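You operate a simulated robot arm through the tools that you are given. There is no shell and no other tool. Be economical: measure what you need, move in short steps, check, and stop when the job is done.

Carry out the task below with a simulated robot arm. There is one attempt and no reset: what you move stays moved.

JOB
Fetch the small gold coil and set it on top of the small carton of tabs.

Only the result counts: the job must be done as asked and must still hold three seconds after the hand-in. Knocking over, shifting, dropping, spilling or breaking anything else fails it.

ROBOT AND FRAMES
A 6-joint arm with a two-finger parallel gripper, fixed in place. Base frame: the origin is at the foot of the arm, x ahead of it, y to its left, z up; the work surface is at about z = 78. Units: cm, degrees, N and s.
With the tool pointing down near the work surface it reaches from about 26 to 68 cm from the base axis. Its first joint turns from -66.0 to 66.0 degrees. Payload 2.9 kg.
Tool frame: the origin (TCP) lies between the finger pads and is the grasp point; the fingertips stand 3 cm ahead of it; z points along the fingers, y is the line along which they close. Largest opening 11 cm; finger width 2, thickness 1; the body of the gripper, 4.8 by 11.2 cm, starts 5.5 cm behind the TCP.
Orientation is that of the tool frame in the base frame, as a unit quaternion [w, x, y, z]. With the fingers straight down and closing along the base's y, the tool's x points along the base's -x, its y along +y and its z along -z.

CONTROLS
- The arm moves only by the tool step_arm. Its argument "rows" is a list of rows, each a list of 3 entries, a list of its own where there are three numbers: the opening, from 0 (shut) to 1 (fully open), then the shift along the tool's x, y, z in cm, then the turn, a rotation vector about the tool's x, y, z in degrees. In form: [[hand, [tx, ty, tz], [rx, ry, rz]], ...]. A call has 1 to 10 rows; each row shifts and turns the commanded pose from where the row before left it, along the tool's axes as they then stand. A row lasts 0.2 s, in which the tool goes at most 5 cm and 8.6 degrees; a call with a longer step from one row to the next is refused whole, and so is a gripper value outside its range. Where a pose cannot be reached the arm comes as near as it can. A force on the tool above 40 N (or 10 N above the force at the start of the call, whichever is more), or a blocked arm, ends the call early, and 0.2 s more pass. Each finger travels about 10.8 cm/s and halts on what it meets, pressing with about 28 N; the grip force reading is that of the motor and also rises with nothing between the fingers. The clock runs only during rows and for 0.2 s after the last one: add rows that do not move to give the fingers time. The reply holds the time, the measured pose of the TCP, the force on the tool along the base axes, the opening and the grip force, in the units named above and with some noise.
- Cameras (640 x 400 px; columns grow to the right, rows downward): "scene" is fixed at [7.23, 43.06, 138.67]; the picture's right is [-0.80, -0.60, 0.00], its down [-0.33, 0.44, -0.83] and it looks along [0.50, -0.67, -0.55] (base axes); focal length 346 px, centre (320, 200). "wrist" rides on the gripper at [7.2, 1.7, -10.3] in the tool frame; the picture's right is [-0.23, 0.97, 0.00], its down [-0.76, -0.18, -0.62] and it looks along [-0.61, -0.14, 0.78] (tool axes); focal length 222 px, centre (320, 200).
- capture(camera): a new picture of that camera. No time passes.
- locate(camera, pixels): for up to 12 pixels [column, row] of the newest picture of that camera ("zoom" is the newest enlarged one), the place [x, y, z] in the base frame of the surface seen there, good to about 0.3 cm. No time passes.
- zoom(camera, box): a new picture of the part [left, top, right, bottom] of that camera's present view, enlarged. No time passes.
- finish_job(): hands the job in; it is judged then, once.

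Keep the steps short. Do not move on a guess: measure, check each grasp and each placing, and mend mistakes. In all there are 60 turns and 30 pictures (those below and enlarged ones count). Leave the gripper open and the arm clear of the work at the hand-in unless told otherwise, and finish with a single line.

The tools are called after "Request:" by a JSON object that holds its "api" and its "payload". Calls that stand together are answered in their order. step_arm: Moves the arm, as the interface text tells. Its arguments: {"type":"object","properties":{"rows":{"type":"array","items":{"type":"array"}}},"required":["rows"]} The other tools are called the same way: capture (camera) takes a picture; locate (camera, pixels) gives the place of the surface under pixels of a picture; zoom (camera, box) takes an enlarged picture of a part of a camera's view; finish_job () hands the job in.

At the start:

```text
clock: 0.0
eef_pos: [50.37, 0.19, 98.72]
orientation: [0.001, 0.0, 1.0, 0.0]
force: [0.2, -1.1, 0.0]
grip_width: 10.99
grasp_force: 0.1
```

scene: 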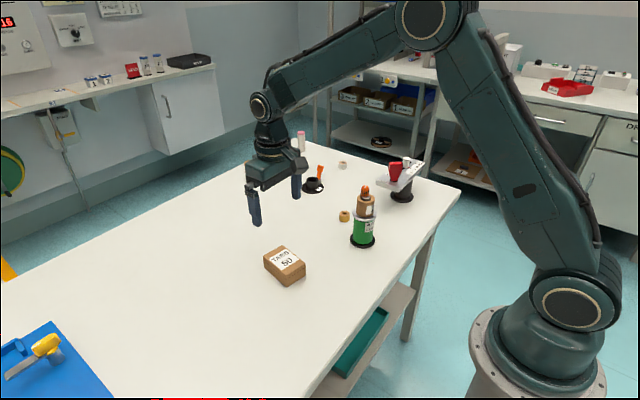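
wrist: 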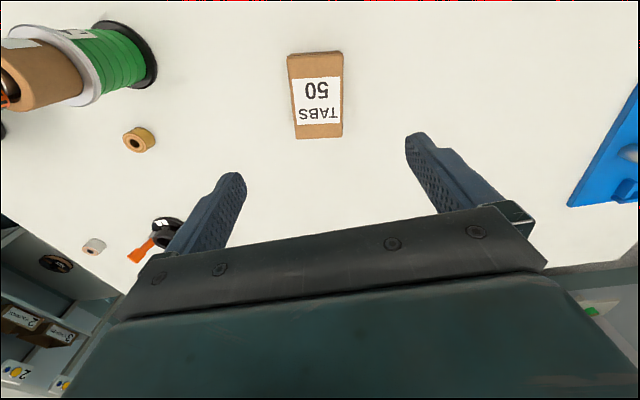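

I see a small gold ring at scene (344,216) and a carton at (285,266). I'll zoom in on both to identify and measure them.

Request:
{"api": "zoom", "payload": {"camera": "scene", "box": [250, 140, 430, 290]}}

Request:
{"api": "zoom", "payload": {"camera": "wrist", "box": [60, 40, 360, 260]}}

Request:
{"api": "locate", "payload": {"camera": "wrist", "pixels": [[135, 143], [139, 139], [147, 138], [125, 143], [292, 57], [338, 55], [298, 136], [340, 134], [317, 95], [200, 110], [93, 246], [150, 60]]}}

Request:
{"api": "locate", "payload": {"camera": "scene", "pixels": [[344, 213], [344, 219], [339, 216], [349, 216], [265, 258], [285, 246], [304, 264], [282, 272], [362, 228], [366, 192], [343, 164], [313, 185]]}}

```text
2.67 times, centred on (340, 215) of scene
```

zoom: 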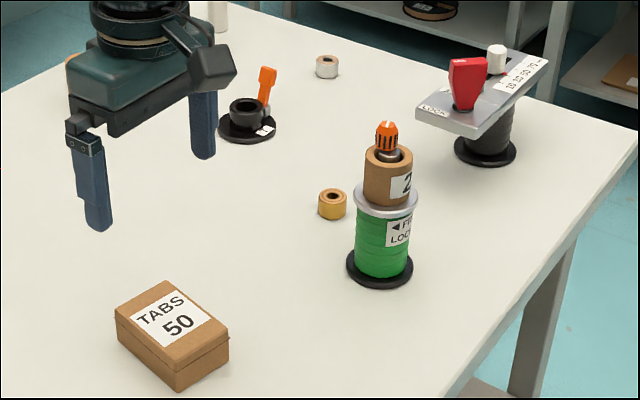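

```text
1.82 times, centred on (210, 150) of wrist
```

zoom: 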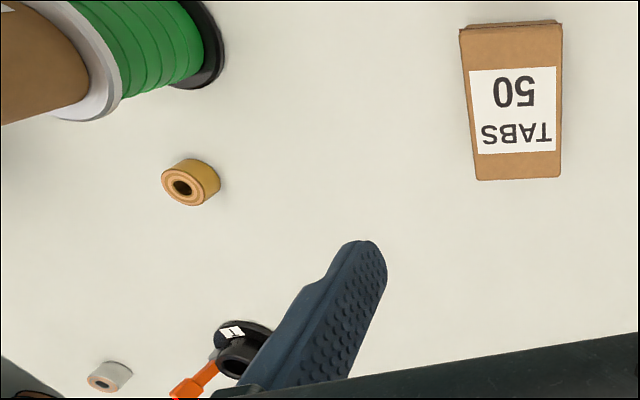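

```text
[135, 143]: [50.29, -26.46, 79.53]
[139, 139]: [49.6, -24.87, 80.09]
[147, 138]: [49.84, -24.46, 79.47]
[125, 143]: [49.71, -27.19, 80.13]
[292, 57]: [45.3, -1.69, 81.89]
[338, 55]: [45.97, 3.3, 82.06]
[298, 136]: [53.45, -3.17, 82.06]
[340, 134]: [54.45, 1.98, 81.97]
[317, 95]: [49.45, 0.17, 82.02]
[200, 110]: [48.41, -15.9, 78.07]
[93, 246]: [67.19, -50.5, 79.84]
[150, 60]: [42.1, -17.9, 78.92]
```

```text
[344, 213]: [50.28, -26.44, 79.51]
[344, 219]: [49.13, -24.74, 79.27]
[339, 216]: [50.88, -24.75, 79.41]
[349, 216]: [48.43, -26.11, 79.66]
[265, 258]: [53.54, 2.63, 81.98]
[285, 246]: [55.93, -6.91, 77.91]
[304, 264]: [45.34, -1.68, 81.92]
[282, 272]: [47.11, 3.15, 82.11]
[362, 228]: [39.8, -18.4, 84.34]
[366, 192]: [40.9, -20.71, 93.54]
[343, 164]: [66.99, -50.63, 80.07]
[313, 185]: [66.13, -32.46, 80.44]
```

The gold coil is at about (49.7, -25.8), with its top at 80.2. The carton centre is at about (49.7, 0.1), with its top at 82.0. The green reel stands between the coil and the base, so I'll measure its outline and the arm's low parts.

Request:
{"api": "locate", "payload": {"camera": "scene", "pixels": [[365, 187], [357, 205], [375, 207], [351, 240], [375, 241], [362, 246], [351, 216], [377, 218], [262, 108], [278, 85], [308, 163], [265, 133]]}}

Request:
{"api": "zoom", "payload": {"camera": "scene", "box": [220, 60, 400, 260]}}

```text
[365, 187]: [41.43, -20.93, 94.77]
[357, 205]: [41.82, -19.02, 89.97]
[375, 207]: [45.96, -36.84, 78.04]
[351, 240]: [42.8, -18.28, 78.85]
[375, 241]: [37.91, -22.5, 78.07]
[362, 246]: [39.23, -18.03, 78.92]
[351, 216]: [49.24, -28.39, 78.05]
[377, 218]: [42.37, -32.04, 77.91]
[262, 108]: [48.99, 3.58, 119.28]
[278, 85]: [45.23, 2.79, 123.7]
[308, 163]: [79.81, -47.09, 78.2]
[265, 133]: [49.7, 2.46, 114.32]
```

```text
2.00 times, centred on (310, 160) of scene
```

zoom: 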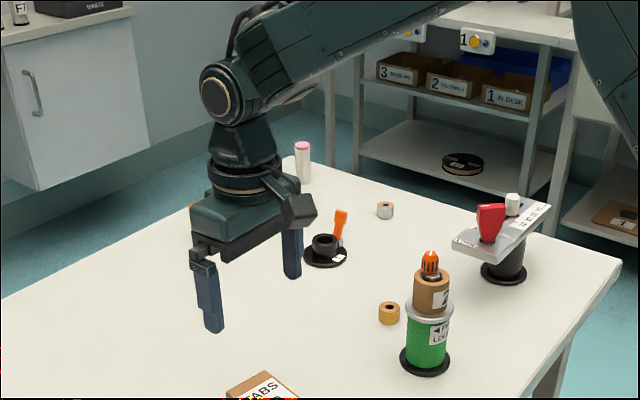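

Forearm clearance over the reel matters, so I'll measure points along the forearm.

Request:
{"api": "locate", "payload": {"camera": "scene", "pixels": [[300, 95], [340, 72], [380, 52], [300, 75], [340, 55], [390, 28], [425, 18], [295, 168], [250, 190], [257, 224], [366, 189], [300, 163]]}}

Request:
{"api": "locate", "payload": {"camera": "wrist", "pixels": [[80, 30], [45, 35], [60, 70], [92, 65], [10, 85], [150, 80], [120, 25], [155, 40], [30, 60], [90, 98], [20, 45], [140, 90]]}}

```text
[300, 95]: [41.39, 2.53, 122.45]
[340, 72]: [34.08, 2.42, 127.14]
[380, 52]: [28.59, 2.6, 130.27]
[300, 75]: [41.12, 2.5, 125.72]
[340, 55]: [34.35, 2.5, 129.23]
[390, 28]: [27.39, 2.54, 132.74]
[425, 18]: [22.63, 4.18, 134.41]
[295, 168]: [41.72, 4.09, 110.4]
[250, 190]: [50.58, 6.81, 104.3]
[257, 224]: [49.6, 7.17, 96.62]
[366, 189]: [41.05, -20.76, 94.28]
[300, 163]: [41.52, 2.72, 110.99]
```

```text
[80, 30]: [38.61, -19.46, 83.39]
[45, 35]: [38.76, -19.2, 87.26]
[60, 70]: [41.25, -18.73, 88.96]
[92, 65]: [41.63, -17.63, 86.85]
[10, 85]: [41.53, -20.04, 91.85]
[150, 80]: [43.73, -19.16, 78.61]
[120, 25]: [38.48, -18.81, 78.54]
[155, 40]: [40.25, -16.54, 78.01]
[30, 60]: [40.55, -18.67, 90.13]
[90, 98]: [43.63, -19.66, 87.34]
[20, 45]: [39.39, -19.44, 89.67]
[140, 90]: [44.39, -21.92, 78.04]
```

The forearm will pass above the reel (top about 96). The wrist camera housing would hit the reel at the present yaw, though. I'll turn the hand about 128° counter-clockwise here, in free space, so the camera faces away from the reel, and I'll narrow the fingers.

Request:
{"api": "step_arm", "payload": {"rows": [[0.6, [0, 0, 0], [0, 0, -8]], [0.6, [0, 0, 0], [0, 0, -8]], [0.6, [0, 0, 0], [0, 0, -8]], [0.6, [0, 0, 0], [0, 0, -8]], [0.6, [0, 0, 0], [0, 0, -8]], [0.6, [0, 0, 0], [0, 0, -8]], [0.6, [0, 0, 0], [0, 0, -8]], [0.6, [0, 0, 0], [0, 0, -8]]]}}

```text
clock: 1.8
eef_pos: [50.39, 0.22, 98.78]
orientation: [0.0, -0.532, 0.847, 0.0]
force: [0.0, -0.8, 0.1]
grip_width: 6.61
grasp_force: 0.0
```

The hand turned 64° cleanly and the tool x now points to 244°. I'll turn another 64°.

Request:
{"api": "step_arm", "payload": {"rows": [[0.6, [0, 0, 0], [0, 0, -8]], [0.6, [0, 0, 0], [0, 0, -8]], [0.6, [0, 0, 0], [0, 0, -8]], [0.6, [0, 0, 0], [0, 0, -8]], [0.6, [0, 0, 0], [0, 0, -8]], [0.6, [0, 0, 0], [0, 0, -8]], [0.6, [0, 0, 0], [0, 0, -8]], [0.6, [0, 0, 0], [0, 0, -8]]]}}

```text
clock: 3.6
eef_pos: [50.41, 0.3, 98.79]
orientation: [0.0, 0.9, -0.437, 0.0]
force: [0.7, 0.2, 0.4]
grip_width: 6.6
grasp_force: 0.0
```

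The tool x now points to -52°, as planned. Next I'll move above the coil at the same height.

Request:
{"api": "step_arm", "payload": {"rows": [[0.6, [2.53, 2.1, 0], [0, 0, 0]], [0.6, [2.53, 2.1, 0], [0, 0, 0]], [0.6, [2.53, 2.1, 0], [0, 0, 0]], [0.6, [2.53, 2.1, 0], [0, 0, 0]], [0.6, [2.53, 2.1, 0], [0, 0, 0]], [0.6, [2.53, 2.1, 0], [0, 0, 0]], [0.6, [2.53, 2.1, 0], [0, 0, 0]], [0.6, [2.53, 2.1, 0], [0, 0, 0]]]}}

Request:
{"api": "capture", "payload": {"camera": "wrist"}}

Request:
{"api": "capture", "payload": {"camera": "scene"}}

```text
clock: 5.4
eef_pos: [49.59, -25.95, 98.75]
orientation: [0.0, 0.899, -0.438, 0.0]
force: [0.2, 0.0, -0.9]
grip_width: 6.6
grasp_force: 0.1
```

```text
24 pictures are left
```

wrist: 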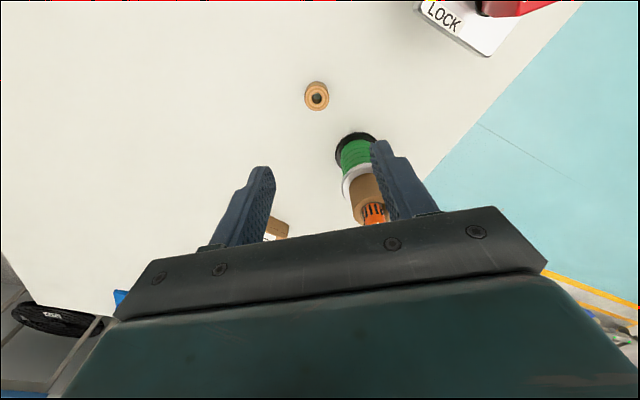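

```text
23 pictures are left
```

scene: 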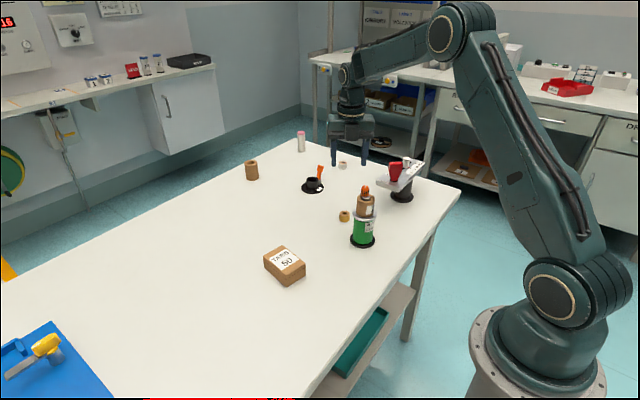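

The coil is visible at wrist (317,96). I'll measure it from this view, along with the nearby lever stand and the reel.

Request:
{"api": "locate", "payload": {"camera": "wrist", "pixels": [[307, 97], [327, 97], [317, 86], [317, 106], [317, 97], [420, 10], [480, 50], [340, 150], [348, 185], [372, 205], [372, 140], [520, 8]]}}

Request:
{"api": "zoom", "payload": {"camera": "wrist", "box": [270, 60, 420, 240]}}

Request:
{"api": "locate", "payload": {"camera": "scene", "pixels": [[395, 165], [383, 184], [398, 190], [425, 166], [400, 200], [397, 162], [407, 160]]}}

```text
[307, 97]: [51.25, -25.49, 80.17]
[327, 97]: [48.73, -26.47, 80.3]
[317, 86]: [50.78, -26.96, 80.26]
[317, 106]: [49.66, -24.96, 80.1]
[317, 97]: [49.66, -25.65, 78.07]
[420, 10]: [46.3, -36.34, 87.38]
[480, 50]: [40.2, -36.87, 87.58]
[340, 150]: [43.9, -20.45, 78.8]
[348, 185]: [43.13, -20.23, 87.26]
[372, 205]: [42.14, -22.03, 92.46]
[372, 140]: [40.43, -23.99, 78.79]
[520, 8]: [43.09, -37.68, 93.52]
```

```text
2.22 times, centred on (345, 150) of wrist
```

zoom: 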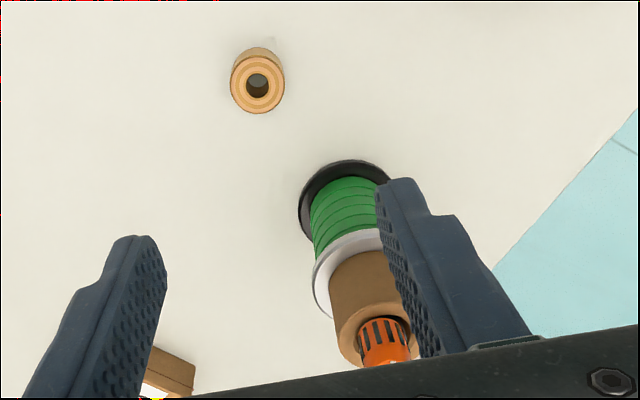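

```text
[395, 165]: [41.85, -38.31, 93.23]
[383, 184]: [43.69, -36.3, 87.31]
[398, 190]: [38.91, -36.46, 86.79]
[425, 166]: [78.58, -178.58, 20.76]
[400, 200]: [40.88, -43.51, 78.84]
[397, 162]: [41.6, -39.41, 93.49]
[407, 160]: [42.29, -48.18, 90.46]
```

The coil centre is at about (49.9, -26.0), its top at 80.2 and its diameter about 2.7. The lever stand and the reel are clear of the planned hand envelope. I'll correct by about 0.3 cm and go down 12 cm, then check.

Request:
{"api": "step_arm", "payload": {"rows": [[0.6, [0.22, -0.2, 2], [0, 0, 0]], [0.6, [0, 0, 2.5], [0, 0, 0]], [0.6, [0, 0, 2.5], [0, 0, 0]], [0.6, [0, 0, 2.5], [0, 0, 0]], [0.6, [0, 0, 2.5], [0, 0, 0]], [0.6, [0, 0, 0], [0, 0, 0]]]}}

Request:
{"api": "capture", "payload": {"camera": "wrist"}}

Request:
{"api": "zoom", "payload": {"camera": "scene", "box": [280, 80, 440, 260]}}

```text
clock: 6.8
eef_pos: [49.82, -26.18, 86.76]
orientation: [0.001, 0.899, -0.438, 0.0]
force: [-0.3, 0.1, 0.9]
grip_width: 6.56
grasp_force: 0.0
```

```text
21 pictures are left
```

wrist: 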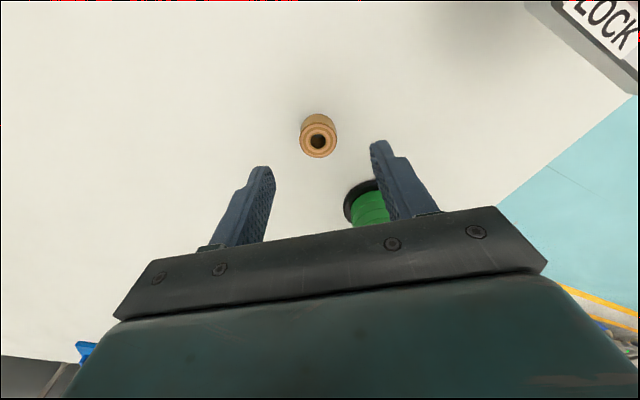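

```text
2.22 times, centred on (360, 170) of scene
```

zoom: 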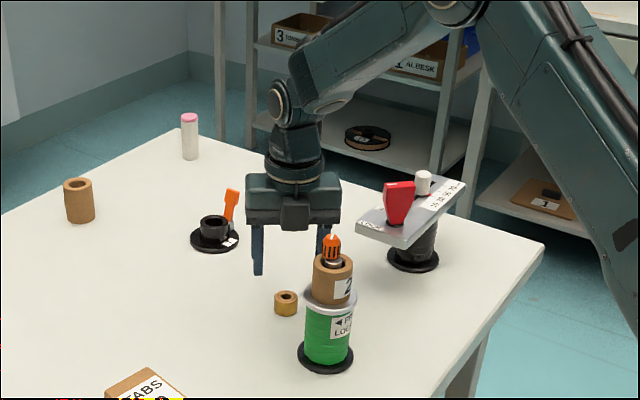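

The hand is 5.4 cm above grasp height. There's a small box on the hand's near side, so I'll check how close it comes to the reel and re-measure the coil.

Request:
{"api": "locate", "payload": {"camera": "zoom", "pixels": [[295, 207], [295, 226], [309, 215], [270, 215], [330, 215], [332, 240], [332, 262], [258, 255], [276, 297], [296, 297], [286, 291], [286, 310]]}}

Request:
{"api": "locate", "payload": {"camera": "wrist", "pixels": [[302, 139], [334, 139], [318, 127], [318, 155], [268, 180], [376, 155]]}}

```text
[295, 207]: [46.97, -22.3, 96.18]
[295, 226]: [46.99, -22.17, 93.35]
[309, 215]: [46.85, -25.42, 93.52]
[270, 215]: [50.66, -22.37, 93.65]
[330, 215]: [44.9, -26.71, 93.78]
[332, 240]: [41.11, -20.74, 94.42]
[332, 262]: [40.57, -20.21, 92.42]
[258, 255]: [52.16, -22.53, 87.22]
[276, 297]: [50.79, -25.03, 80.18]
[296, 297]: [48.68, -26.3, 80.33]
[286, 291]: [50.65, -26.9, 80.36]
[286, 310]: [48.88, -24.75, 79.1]
```

```text
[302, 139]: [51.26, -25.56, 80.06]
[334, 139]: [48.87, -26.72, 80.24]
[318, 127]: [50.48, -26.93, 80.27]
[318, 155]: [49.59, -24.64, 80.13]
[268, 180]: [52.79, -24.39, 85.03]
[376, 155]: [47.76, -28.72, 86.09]
```

The box clears the reel by about 2 cm and the coil centre is at about (50.05, -25.95). I'll nudge 0.25 cm along y and go down to z≈81.4, which puts the fingertips at 78.4.

Request:
{"api": "step_arm", "payload": {"rows": [[0.6, [0, -0.25, 1.5], [0, 0, 0]], [0.6, [0, 0, 1.5], [0, 0, 0]], [0.6, [0, 0, 1.5], [0, 0, 0]], [0.6, [0, 0, 0.8], [0, 0, 0]], [0.6, [0, 0, 0], [0, 0, 0]]]}}

Request:
{"api": "capture", "payload": {"camera": "wrist"}}

```text
clock: 8.0
eef_pos: [50.09, -25.94, 81.47]
orientation: [-0.001, 0.899, -0.439, 0.0]
force: [0.1, -0.1, -0.1]
grip_width: 6.58
grasp_force: 0.2
```

```text
19 pictures are left
```

wrist: 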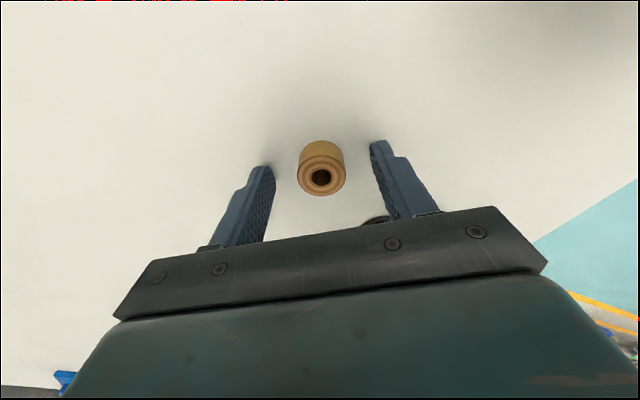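

The coil sits between the fingers and the position matches, so I'll close on it.

Request:
{"api": "step_arm", "payload": {"rows": [[0.4, [0, 0, 0], [0, 0, 0]], [0.2, [0, 0, 0], [0, 0, 0]], [0.1, [0, 0, 0], [0, 0, 0]], [0.1, [0, 0, 0], [0, 0, 0]], [0.1, [0, 0, 0], [0, 0, 0]]]}}

Request:
{"api": "capture", "payload": {"camera": "wrist"}}

```text
clock: 9.2
eef_pos: [50.1, -26.01, 81.38]
orientation: [0.0, 0.899, -0.438, 0.0]
force: [0.4, 0.2, 0.6]
grip_width: 2.91
grasp_force: 27.7
```

```text
18 pictures are left
```

wrist: 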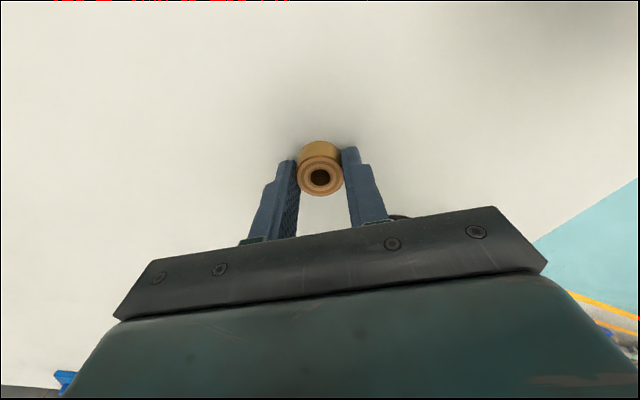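

The fingers stopped at 2.91 cm with 28 N, so the coil is held. I'll lift straight up 14 cm.

Request:
{"api": "step_arm", "payload": {"rows": [[0.1, [0, 0, -1], [0, 0, 0]], [0.1, [0, 0, -2], [0, 0, 0]], [0.1, [0, 0, -2.5], [0, 0, 0]], [0.1, [0, 0, -2.5], [0, 0, 0]], [0.1, [0, 0, -2.5], [0, 0, 0]], [0.1, [0, 0, -2.5], [0, 0, 0]], [0.1, [0, 0, -1], [0, 0, 0]]]}}

Request:
{"api": "capture", "payload": {"camera": "wrist"}}

```text
clock: 10.8
eef_pos: [49.92, -25.86, 95.52]
orientation: [0.001, 0.899, -0.438, 0.0]
force: [-0.9, -0.2, -1.4]
grip_width: 2.91
grasp_force: 27.9
```

```text
17 pictures are left
```

wrist: 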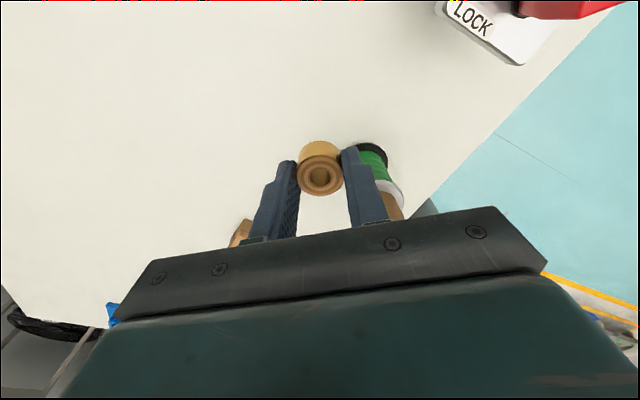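

The coil is held level and nothing else moved. I'll carry it over to the carton centre at about (49.8, 0.1).

Request:
{"api": "step_arm", "payload": {"rows": [[0.1, [-2.56, -2, 0], [0, 0, 0]], [0.1, [-2.56, -2, 0], [0, 0, 0]], [0.1, [-2.56, -2, 0], [0, 0, 0]], [0.1, [-2.56, -2, 0], [0, 0, 0]], [0.1, [-2.56, -2, 0], [0, 0, 0]], [0.1, [-2.56, -2, 0], [0, 0, 0]], [0.1, [-2.56, -2, 0], [0, 0, 0]], [0.1, [-2.56, -2, 0], [0, 0, 0]], [0.1, [0, 0, 0], [0, 0, 0]]]}}

Request:
{"api": "capture", "payload": {"camera": "wrist"}}

Request:
{"api": "zoom", "payload": {"camera": "scene", "box": [200, 140, 400, 300]}}

```text
clock: 12.8
eef_pos: [50.0, 0.13, 95.6]
orientation: [0.0, 0.899, -0.438, 0.0]
force: [-0.3, 0.2, -1.3]
grip_width: 2.92
grasp_force: 28.1
```

```text
16 pictures are left
```

wrist: 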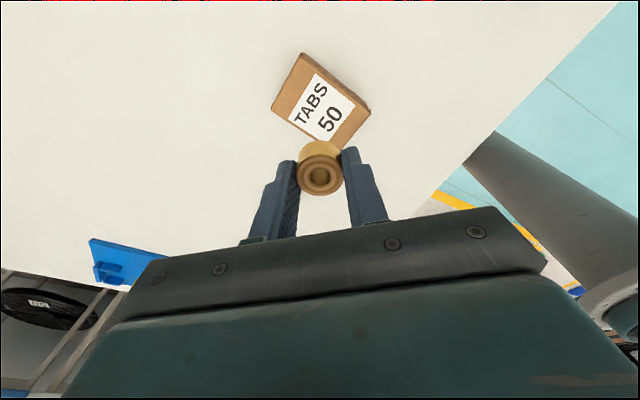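

```text
2.50 times, centred on (300, 220) of scene
```

zoom: 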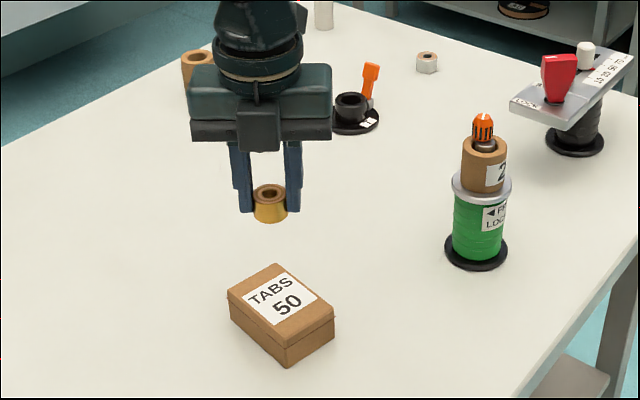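

The carton is untouched. Before lowering, I'll measure its top corners and the coil's bottom edge.

Request:
{"api": "locate", "payload": {"camera": "zoom", "pixels": [[232, 290], [276, 267], [330, 316], [285, 344], [280, 305], [270, 218], [262, 217], [278, 217], [270, 212], [258, 187], [283, 188]]}}

Request:
{"api": "locate", "payload": {"camera": "wrist", "pixels": [[305, 56], [368, 108], [275, 106], [318, 180], [306, 178], [333, 178], [320, 143]]}}

```text
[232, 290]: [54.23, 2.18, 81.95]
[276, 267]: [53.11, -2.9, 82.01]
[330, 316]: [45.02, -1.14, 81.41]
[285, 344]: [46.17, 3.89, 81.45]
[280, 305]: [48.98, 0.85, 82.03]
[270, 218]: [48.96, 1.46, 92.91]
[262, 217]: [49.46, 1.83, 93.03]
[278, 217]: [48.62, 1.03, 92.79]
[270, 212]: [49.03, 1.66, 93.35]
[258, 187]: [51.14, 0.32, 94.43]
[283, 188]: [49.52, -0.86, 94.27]
```

```text
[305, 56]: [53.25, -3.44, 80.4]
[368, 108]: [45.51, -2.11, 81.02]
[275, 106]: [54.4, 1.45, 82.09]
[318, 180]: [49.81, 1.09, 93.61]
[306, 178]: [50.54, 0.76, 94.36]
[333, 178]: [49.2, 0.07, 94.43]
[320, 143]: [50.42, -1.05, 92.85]
```

The carton centre is (49.8, 0.15) and the coil is above it to within 0.3 cm. Contact should come at TCP z≈85.4. I'll go down 9.3 cm first.

Request:
{"api": "step_arm", "payload": {"rows": [[0.1, [0, 0, 2], [0, 0, 0]], [0.1, [0, 0, 2], [0, 0, 0]], [0.1, [0, 0, 2], [0, 0, 0]], [0.1, [0, 0, 2], [0, 0, 0]], [0.1, [0, 0, 1.3], [0, 0, 0]], [0.1, [0, 0, 0], [0, 0, 0]]]}}

Request:
{"api": "zoom", "payload": {"camera": "scene", "box": [240, 200, 340, 300]}}

```text
clock: 14.2
eef_pos: [50.17, 0.12, 86.25]
orientation: [0.0, 0.899, -0.438, -0.001]
force: [0.0, -0.7, -0.5]
grip_width: 2.92
grasp_force: 27.5
```

```text
4.00 times, centred on (290, 250) of scene
```

zoom: 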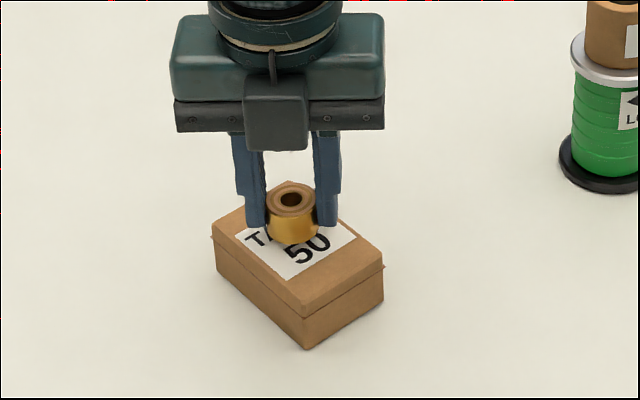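

The coil is about 0.8 cm above the carton and no force is reading. I'll lower in small steps.

Request:
{"api": "step_arm", "payload": {"rows": [[0.1, [0, 0, 0.3], [0, 0, 0]], [0.1, [0, 0, 0.2], [0, 0, 0]], [0.1, [0, 0, 0.15], [0, 0, 0]], [0.1, [0, 0, 0], [0, 0, 0]]]}}

```text
clock: 15.2
eef_pos: [50.1, 0.02, 85.45]
orientation: [0.0, 0.899, -0.438, 0.0]
force: [0.0, -0.2, -0.9]
grip_width: 2.94
grasp_force: 28.1
```

There's no contact force yet at z≈85.5, so I'll go down another 0.1 cm and read again.

Request:
{"api": "step_arm", "payload": {"rows": [[0.1, [0, 0, 0.1], [0, 0, 0]], [0.1, [0, 0, 0], [0, 0, 0]]]}}

```text
clock: 15.8
eef_pos: [50.13, -0.06, 85.4]
orientation: [0.0, 0.899, -0.439, 0.0]
force: [-0.7, 2.3, 3.6]
grip_width: 2.89
grasp_force: 28.0
```

The force is now 3.6 N upward, so the coil rests on the carton. I'll open the fingers gradually.

Request:
{"api": "step_arm", "payload": {"rows": [[0.28, [0, 0, 0], [0, 0, 0]], [0.32, [0, 0, 0], [0, 0, 0]], [0.4, [0, 0, 0], [0, 0, 0]], [0.5, [0, 0, 0], [0, 0, 0]], [0.5, [0, 0, 0], [0, 0, 0]]]}}

Request:
{"api": "zoom", "payload": {"camera": "scene", "box": [240, 200, 340, 300]}}

```text
clock: 17.0
eef_pos: [50.15, 0.01, 85.39]
orientation: [0.0, 0.899, -0.439, -0.001]
force: [-0.6, 0.1, 0.4]
grip_width: 5.5
grasp_force: 0.1
```

```text
4.00 times, centred on (290, 250) of scene
```

zoom: 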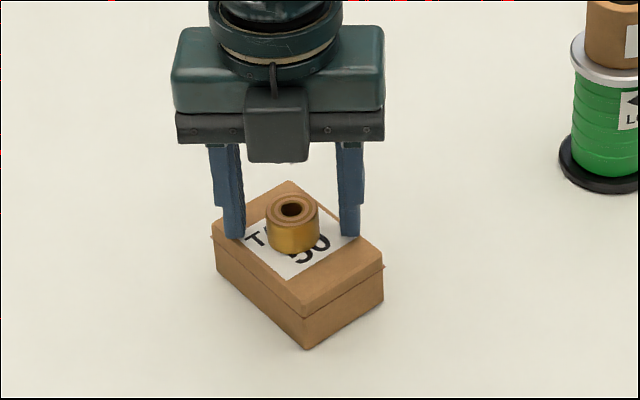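

The coil is free and stands upright on the carton, with the fingers clear of it. I'll rise straight up and open fully.

Request:
{"api": "step_arm", "payload": {"rows": [[0.5, [0, 0, -1], [0, 0, 0]], [0.5, [0, 0, -2], [0, 0, 0]], [0.5, [0, 0, -3], [0, 0, 0]], [0.7, [0, 0, -3], [0, 0, 0]], [1, [0, 0, -3], [0, 0, 0]], [1, [0, 0, -3], [0, 0, 0]], [1, [0, 0, 0], [0, 0, 0]], [1, [0, 0, 0], [0, 0, 0]]]}}

Request:
{"api": "capture", "payload": {"camera": "scene"}}

Request:
{"api": "zoom", "payload": {"camera": "scene", "box": [240, 200, 340, 300]}}

```text
clock: 18.8
eef_pos: [49.99, 0.01, 100.31]
orientation: [0.0, 0.899, -0.438, 0.0]
force: [0.5, 0.1, 0.9]
grip_width: 11.0
grasp_force: 0.0
```

```text
12 pictures are left
```

scene: 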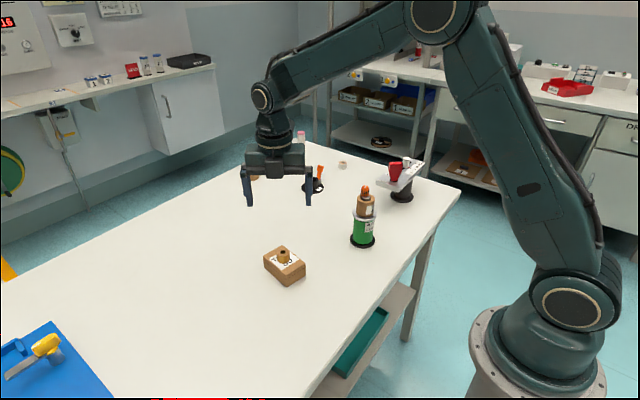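

```text
4.00 times, centred on (290, 250) of scene
```

zoom: 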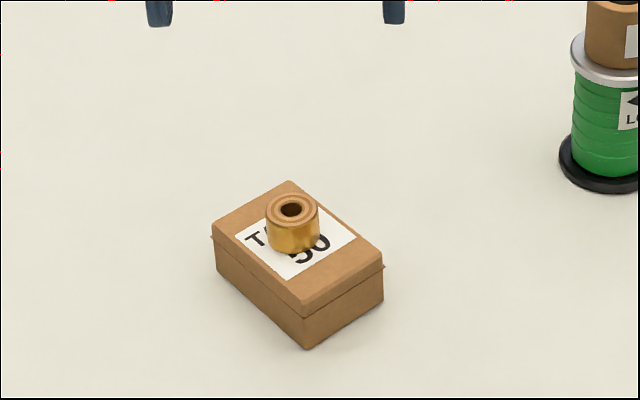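

The coil stands on the carton, nothing else has moved, and the arm is clear with the gripper open. I'll hand it in.

Request:
{"api": "finish_job", "payload": {}}

```text
The job is handed in.
```

The small gold coil is standing on top of the small carton of tabs, with nothing else moved, the gripper open and the arm clear.
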